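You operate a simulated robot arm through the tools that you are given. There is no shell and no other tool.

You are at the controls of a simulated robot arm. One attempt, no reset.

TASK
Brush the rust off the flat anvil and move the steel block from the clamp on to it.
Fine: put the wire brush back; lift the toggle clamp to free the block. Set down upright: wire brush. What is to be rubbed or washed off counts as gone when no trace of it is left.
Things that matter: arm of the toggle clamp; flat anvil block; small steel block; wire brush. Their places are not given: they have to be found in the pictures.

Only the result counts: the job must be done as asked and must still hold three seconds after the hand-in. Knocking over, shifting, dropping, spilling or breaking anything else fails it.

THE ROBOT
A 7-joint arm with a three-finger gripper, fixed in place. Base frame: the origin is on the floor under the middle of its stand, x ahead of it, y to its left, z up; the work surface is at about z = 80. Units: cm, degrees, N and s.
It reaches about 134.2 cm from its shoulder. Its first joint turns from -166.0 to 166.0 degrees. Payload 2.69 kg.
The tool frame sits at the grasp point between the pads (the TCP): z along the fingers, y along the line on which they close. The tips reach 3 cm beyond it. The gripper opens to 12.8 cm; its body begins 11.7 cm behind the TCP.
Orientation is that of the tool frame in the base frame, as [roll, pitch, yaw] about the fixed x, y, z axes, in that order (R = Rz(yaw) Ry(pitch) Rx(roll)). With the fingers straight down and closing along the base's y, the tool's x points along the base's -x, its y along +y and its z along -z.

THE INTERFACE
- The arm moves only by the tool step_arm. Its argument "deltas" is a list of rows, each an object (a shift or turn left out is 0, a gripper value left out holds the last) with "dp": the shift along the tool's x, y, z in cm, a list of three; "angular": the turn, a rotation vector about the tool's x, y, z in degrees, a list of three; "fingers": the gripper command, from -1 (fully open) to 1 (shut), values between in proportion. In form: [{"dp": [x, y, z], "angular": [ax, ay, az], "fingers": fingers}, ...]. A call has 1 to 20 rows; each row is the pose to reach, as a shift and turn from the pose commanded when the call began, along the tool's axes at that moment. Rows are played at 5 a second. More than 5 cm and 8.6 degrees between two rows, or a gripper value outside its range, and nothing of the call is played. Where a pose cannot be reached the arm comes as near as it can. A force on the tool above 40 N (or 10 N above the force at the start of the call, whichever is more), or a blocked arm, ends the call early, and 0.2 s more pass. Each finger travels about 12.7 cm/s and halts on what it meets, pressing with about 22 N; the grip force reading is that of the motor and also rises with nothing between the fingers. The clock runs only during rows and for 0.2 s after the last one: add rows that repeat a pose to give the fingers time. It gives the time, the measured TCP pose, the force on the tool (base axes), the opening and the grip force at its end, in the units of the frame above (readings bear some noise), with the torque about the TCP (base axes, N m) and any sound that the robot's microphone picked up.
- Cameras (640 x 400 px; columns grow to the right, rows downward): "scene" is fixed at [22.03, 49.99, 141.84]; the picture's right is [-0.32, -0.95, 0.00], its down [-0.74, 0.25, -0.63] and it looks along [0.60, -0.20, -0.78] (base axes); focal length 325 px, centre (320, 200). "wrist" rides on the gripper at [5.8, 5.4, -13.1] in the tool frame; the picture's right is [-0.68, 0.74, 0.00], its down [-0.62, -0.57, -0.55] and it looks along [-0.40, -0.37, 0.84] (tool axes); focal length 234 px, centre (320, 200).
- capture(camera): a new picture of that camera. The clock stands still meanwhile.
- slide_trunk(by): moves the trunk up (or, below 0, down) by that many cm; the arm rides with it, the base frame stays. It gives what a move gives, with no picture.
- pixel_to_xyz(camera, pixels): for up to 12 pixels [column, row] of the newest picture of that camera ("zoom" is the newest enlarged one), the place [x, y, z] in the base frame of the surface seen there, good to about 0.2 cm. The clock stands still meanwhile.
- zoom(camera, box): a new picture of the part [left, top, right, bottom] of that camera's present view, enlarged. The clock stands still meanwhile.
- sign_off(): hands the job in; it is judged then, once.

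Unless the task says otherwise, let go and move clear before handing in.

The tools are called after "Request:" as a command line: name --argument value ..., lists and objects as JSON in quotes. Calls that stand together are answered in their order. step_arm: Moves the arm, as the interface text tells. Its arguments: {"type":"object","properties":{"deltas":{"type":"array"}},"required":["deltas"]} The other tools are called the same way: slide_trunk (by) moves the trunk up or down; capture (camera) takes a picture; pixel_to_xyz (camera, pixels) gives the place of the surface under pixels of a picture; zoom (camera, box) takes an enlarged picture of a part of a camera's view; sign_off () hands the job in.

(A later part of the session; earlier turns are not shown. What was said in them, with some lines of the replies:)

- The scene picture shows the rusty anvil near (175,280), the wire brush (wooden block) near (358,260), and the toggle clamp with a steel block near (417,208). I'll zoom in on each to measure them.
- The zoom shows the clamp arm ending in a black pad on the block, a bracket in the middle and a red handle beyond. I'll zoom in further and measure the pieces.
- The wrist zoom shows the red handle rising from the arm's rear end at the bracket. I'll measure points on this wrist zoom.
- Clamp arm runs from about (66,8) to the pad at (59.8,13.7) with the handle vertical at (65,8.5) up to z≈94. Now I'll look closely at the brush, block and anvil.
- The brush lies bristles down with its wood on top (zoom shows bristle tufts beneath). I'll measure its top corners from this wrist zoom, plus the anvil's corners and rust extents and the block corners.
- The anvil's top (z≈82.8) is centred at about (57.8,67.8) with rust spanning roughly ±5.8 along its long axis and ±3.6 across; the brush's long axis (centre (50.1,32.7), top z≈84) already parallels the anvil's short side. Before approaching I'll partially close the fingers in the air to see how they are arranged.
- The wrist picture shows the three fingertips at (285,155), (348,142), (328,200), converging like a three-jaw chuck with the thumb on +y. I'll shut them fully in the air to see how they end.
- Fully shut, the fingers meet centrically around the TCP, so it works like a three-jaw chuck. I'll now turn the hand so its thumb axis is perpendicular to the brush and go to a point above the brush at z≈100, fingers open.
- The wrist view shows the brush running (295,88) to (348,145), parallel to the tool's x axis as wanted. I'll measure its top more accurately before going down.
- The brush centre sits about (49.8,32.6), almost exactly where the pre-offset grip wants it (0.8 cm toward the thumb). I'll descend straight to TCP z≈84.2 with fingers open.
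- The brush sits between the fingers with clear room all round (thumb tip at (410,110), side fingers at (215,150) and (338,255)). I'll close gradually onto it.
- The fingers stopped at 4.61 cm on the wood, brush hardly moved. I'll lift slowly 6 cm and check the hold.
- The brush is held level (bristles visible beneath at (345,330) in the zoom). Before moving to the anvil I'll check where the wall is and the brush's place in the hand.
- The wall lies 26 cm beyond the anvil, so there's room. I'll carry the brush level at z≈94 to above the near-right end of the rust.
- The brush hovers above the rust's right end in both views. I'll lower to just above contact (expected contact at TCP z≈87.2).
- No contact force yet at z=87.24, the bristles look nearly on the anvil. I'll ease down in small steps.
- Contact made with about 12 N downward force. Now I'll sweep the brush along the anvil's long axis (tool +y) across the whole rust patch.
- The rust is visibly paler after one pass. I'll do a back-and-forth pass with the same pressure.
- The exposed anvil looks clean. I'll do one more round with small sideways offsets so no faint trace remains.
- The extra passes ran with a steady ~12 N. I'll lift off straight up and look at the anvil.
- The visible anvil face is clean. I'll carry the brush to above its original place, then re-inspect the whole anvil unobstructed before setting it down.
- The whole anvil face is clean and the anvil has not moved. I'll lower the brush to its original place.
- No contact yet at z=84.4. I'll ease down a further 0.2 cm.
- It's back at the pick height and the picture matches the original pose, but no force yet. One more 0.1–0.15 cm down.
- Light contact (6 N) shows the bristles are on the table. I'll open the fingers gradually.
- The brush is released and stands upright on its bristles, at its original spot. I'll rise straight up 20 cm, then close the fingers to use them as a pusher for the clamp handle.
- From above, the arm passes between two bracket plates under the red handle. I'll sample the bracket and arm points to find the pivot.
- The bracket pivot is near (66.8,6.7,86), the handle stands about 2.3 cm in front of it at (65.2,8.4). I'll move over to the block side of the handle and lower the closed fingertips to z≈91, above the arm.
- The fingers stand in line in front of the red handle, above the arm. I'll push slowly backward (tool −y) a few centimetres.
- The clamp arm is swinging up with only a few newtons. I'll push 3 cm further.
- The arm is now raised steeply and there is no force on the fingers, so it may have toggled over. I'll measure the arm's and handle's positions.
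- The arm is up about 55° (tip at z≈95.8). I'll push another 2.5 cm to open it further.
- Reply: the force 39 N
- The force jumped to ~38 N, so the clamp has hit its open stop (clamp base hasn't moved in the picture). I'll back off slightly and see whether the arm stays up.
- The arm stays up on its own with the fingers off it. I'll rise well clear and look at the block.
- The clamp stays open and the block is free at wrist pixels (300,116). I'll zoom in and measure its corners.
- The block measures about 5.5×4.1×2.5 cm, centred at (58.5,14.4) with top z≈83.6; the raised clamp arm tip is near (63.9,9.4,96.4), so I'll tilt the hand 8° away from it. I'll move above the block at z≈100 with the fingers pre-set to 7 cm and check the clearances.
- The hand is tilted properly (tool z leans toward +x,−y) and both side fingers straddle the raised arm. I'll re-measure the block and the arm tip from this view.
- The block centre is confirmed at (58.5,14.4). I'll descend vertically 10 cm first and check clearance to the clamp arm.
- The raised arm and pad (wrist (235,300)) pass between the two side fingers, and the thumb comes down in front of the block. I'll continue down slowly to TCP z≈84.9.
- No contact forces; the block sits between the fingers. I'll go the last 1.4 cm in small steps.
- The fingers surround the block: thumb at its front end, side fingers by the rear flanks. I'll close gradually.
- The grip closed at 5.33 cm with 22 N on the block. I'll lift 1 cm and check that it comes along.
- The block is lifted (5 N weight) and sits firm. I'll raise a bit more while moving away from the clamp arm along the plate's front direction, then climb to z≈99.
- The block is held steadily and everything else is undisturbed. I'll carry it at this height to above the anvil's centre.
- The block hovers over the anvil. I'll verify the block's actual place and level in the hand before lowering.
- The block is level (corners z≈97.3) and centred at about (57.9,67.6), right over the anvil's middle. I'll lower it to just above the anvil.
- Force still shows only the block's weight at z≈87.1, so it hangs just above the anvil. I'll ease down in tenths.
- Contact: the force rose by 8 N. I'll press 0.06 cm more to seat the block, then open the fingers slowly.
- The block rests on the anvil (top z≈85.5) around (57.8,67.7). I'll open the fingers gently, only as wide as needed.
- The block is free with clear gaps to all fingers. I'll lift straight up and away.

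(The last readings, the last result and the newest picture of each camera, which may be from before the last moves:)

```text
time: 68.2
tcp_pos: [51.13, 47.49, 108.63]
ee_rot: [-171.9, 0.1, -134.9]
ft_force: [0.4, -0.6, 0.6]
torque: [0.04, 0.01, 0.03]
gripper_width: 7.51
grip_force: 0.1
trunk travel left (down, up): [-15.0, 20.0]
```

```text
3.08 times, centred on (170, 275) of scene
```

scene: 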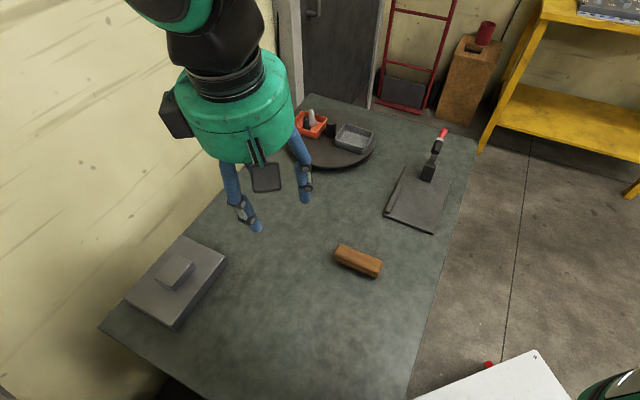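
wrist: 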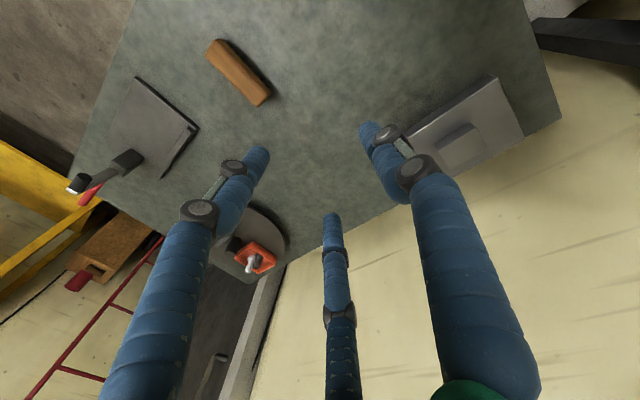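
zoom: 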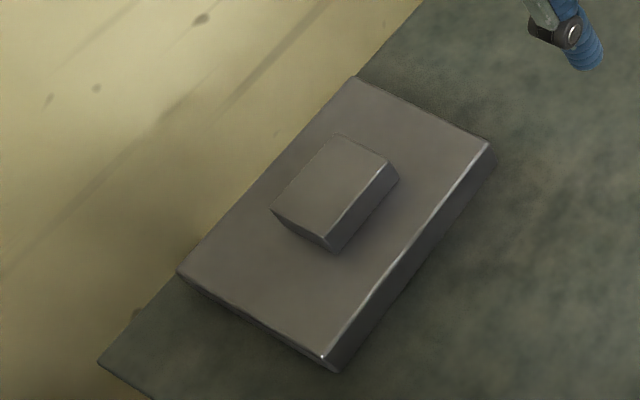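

The block sits flat on the clean anvil, the brush is upright in its place and the clamp is open. One last check of the anvil's and brush's positions before handing in.

Request:
pixel_to_xyz --camera "scene" --pixels '[[206, 256], [183, 239], [222, 258], [174, 326], [130, 299], [172, 268], [340, 246], [382, 263], [358, 256]]'

Request:
zoom --camera "scene" --box '[270, 90, 480, 300]'

```text
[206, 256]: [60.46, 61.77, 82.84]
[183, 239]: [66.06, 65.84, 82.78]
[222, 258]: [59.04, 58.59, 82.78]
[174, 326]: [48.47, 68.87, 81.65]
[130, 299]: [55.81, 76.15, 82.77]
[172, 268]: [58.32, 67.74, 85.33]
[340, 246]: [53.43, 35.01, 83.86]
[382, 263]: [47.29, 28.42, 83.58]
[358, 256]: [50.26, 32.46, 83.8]
```

```text
1.90 times, centred on (375, 195) of scene
```

zoom: 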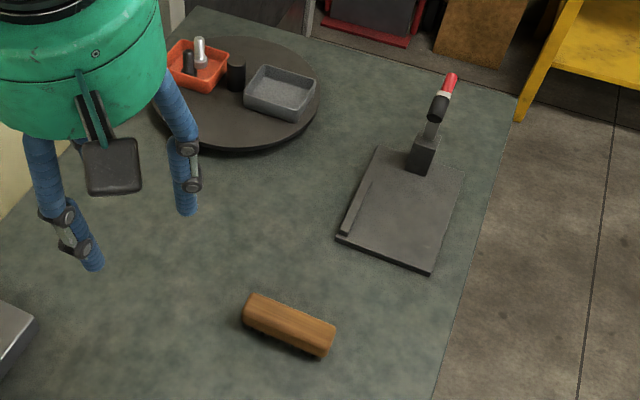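

The brush points (53.43,35.01) and (47.29,28.42) match the start within 0.2 cm. The anvil has not moved, the block sits on it with its top at z≈85.3, and the hand is clear, so I'm handing in.

Request:
sign_off

```text
The job is handed in.
```

The job is handed in. The rust is brushed off the anvil and the steel block sits flat near its centre.

- **Rust:** no trace was visible in the close-up pictures after the last passes.
- **Block:** it was released at about (57.8, 67.7) with its top at z ≈ 85.3, and it stayed put as the hand moved clear.
- **Wire brush:** it is back in its original spot, upright on its bristles, within 0.2 cm of where it started.
- **Toggle clamp:** I pushed it open to its stop, where it stays up on its own, and I left it open.
- **Everything else:** the anvil and clamp base have not shifted, and the turntable items look undisturbed in the final pictures.
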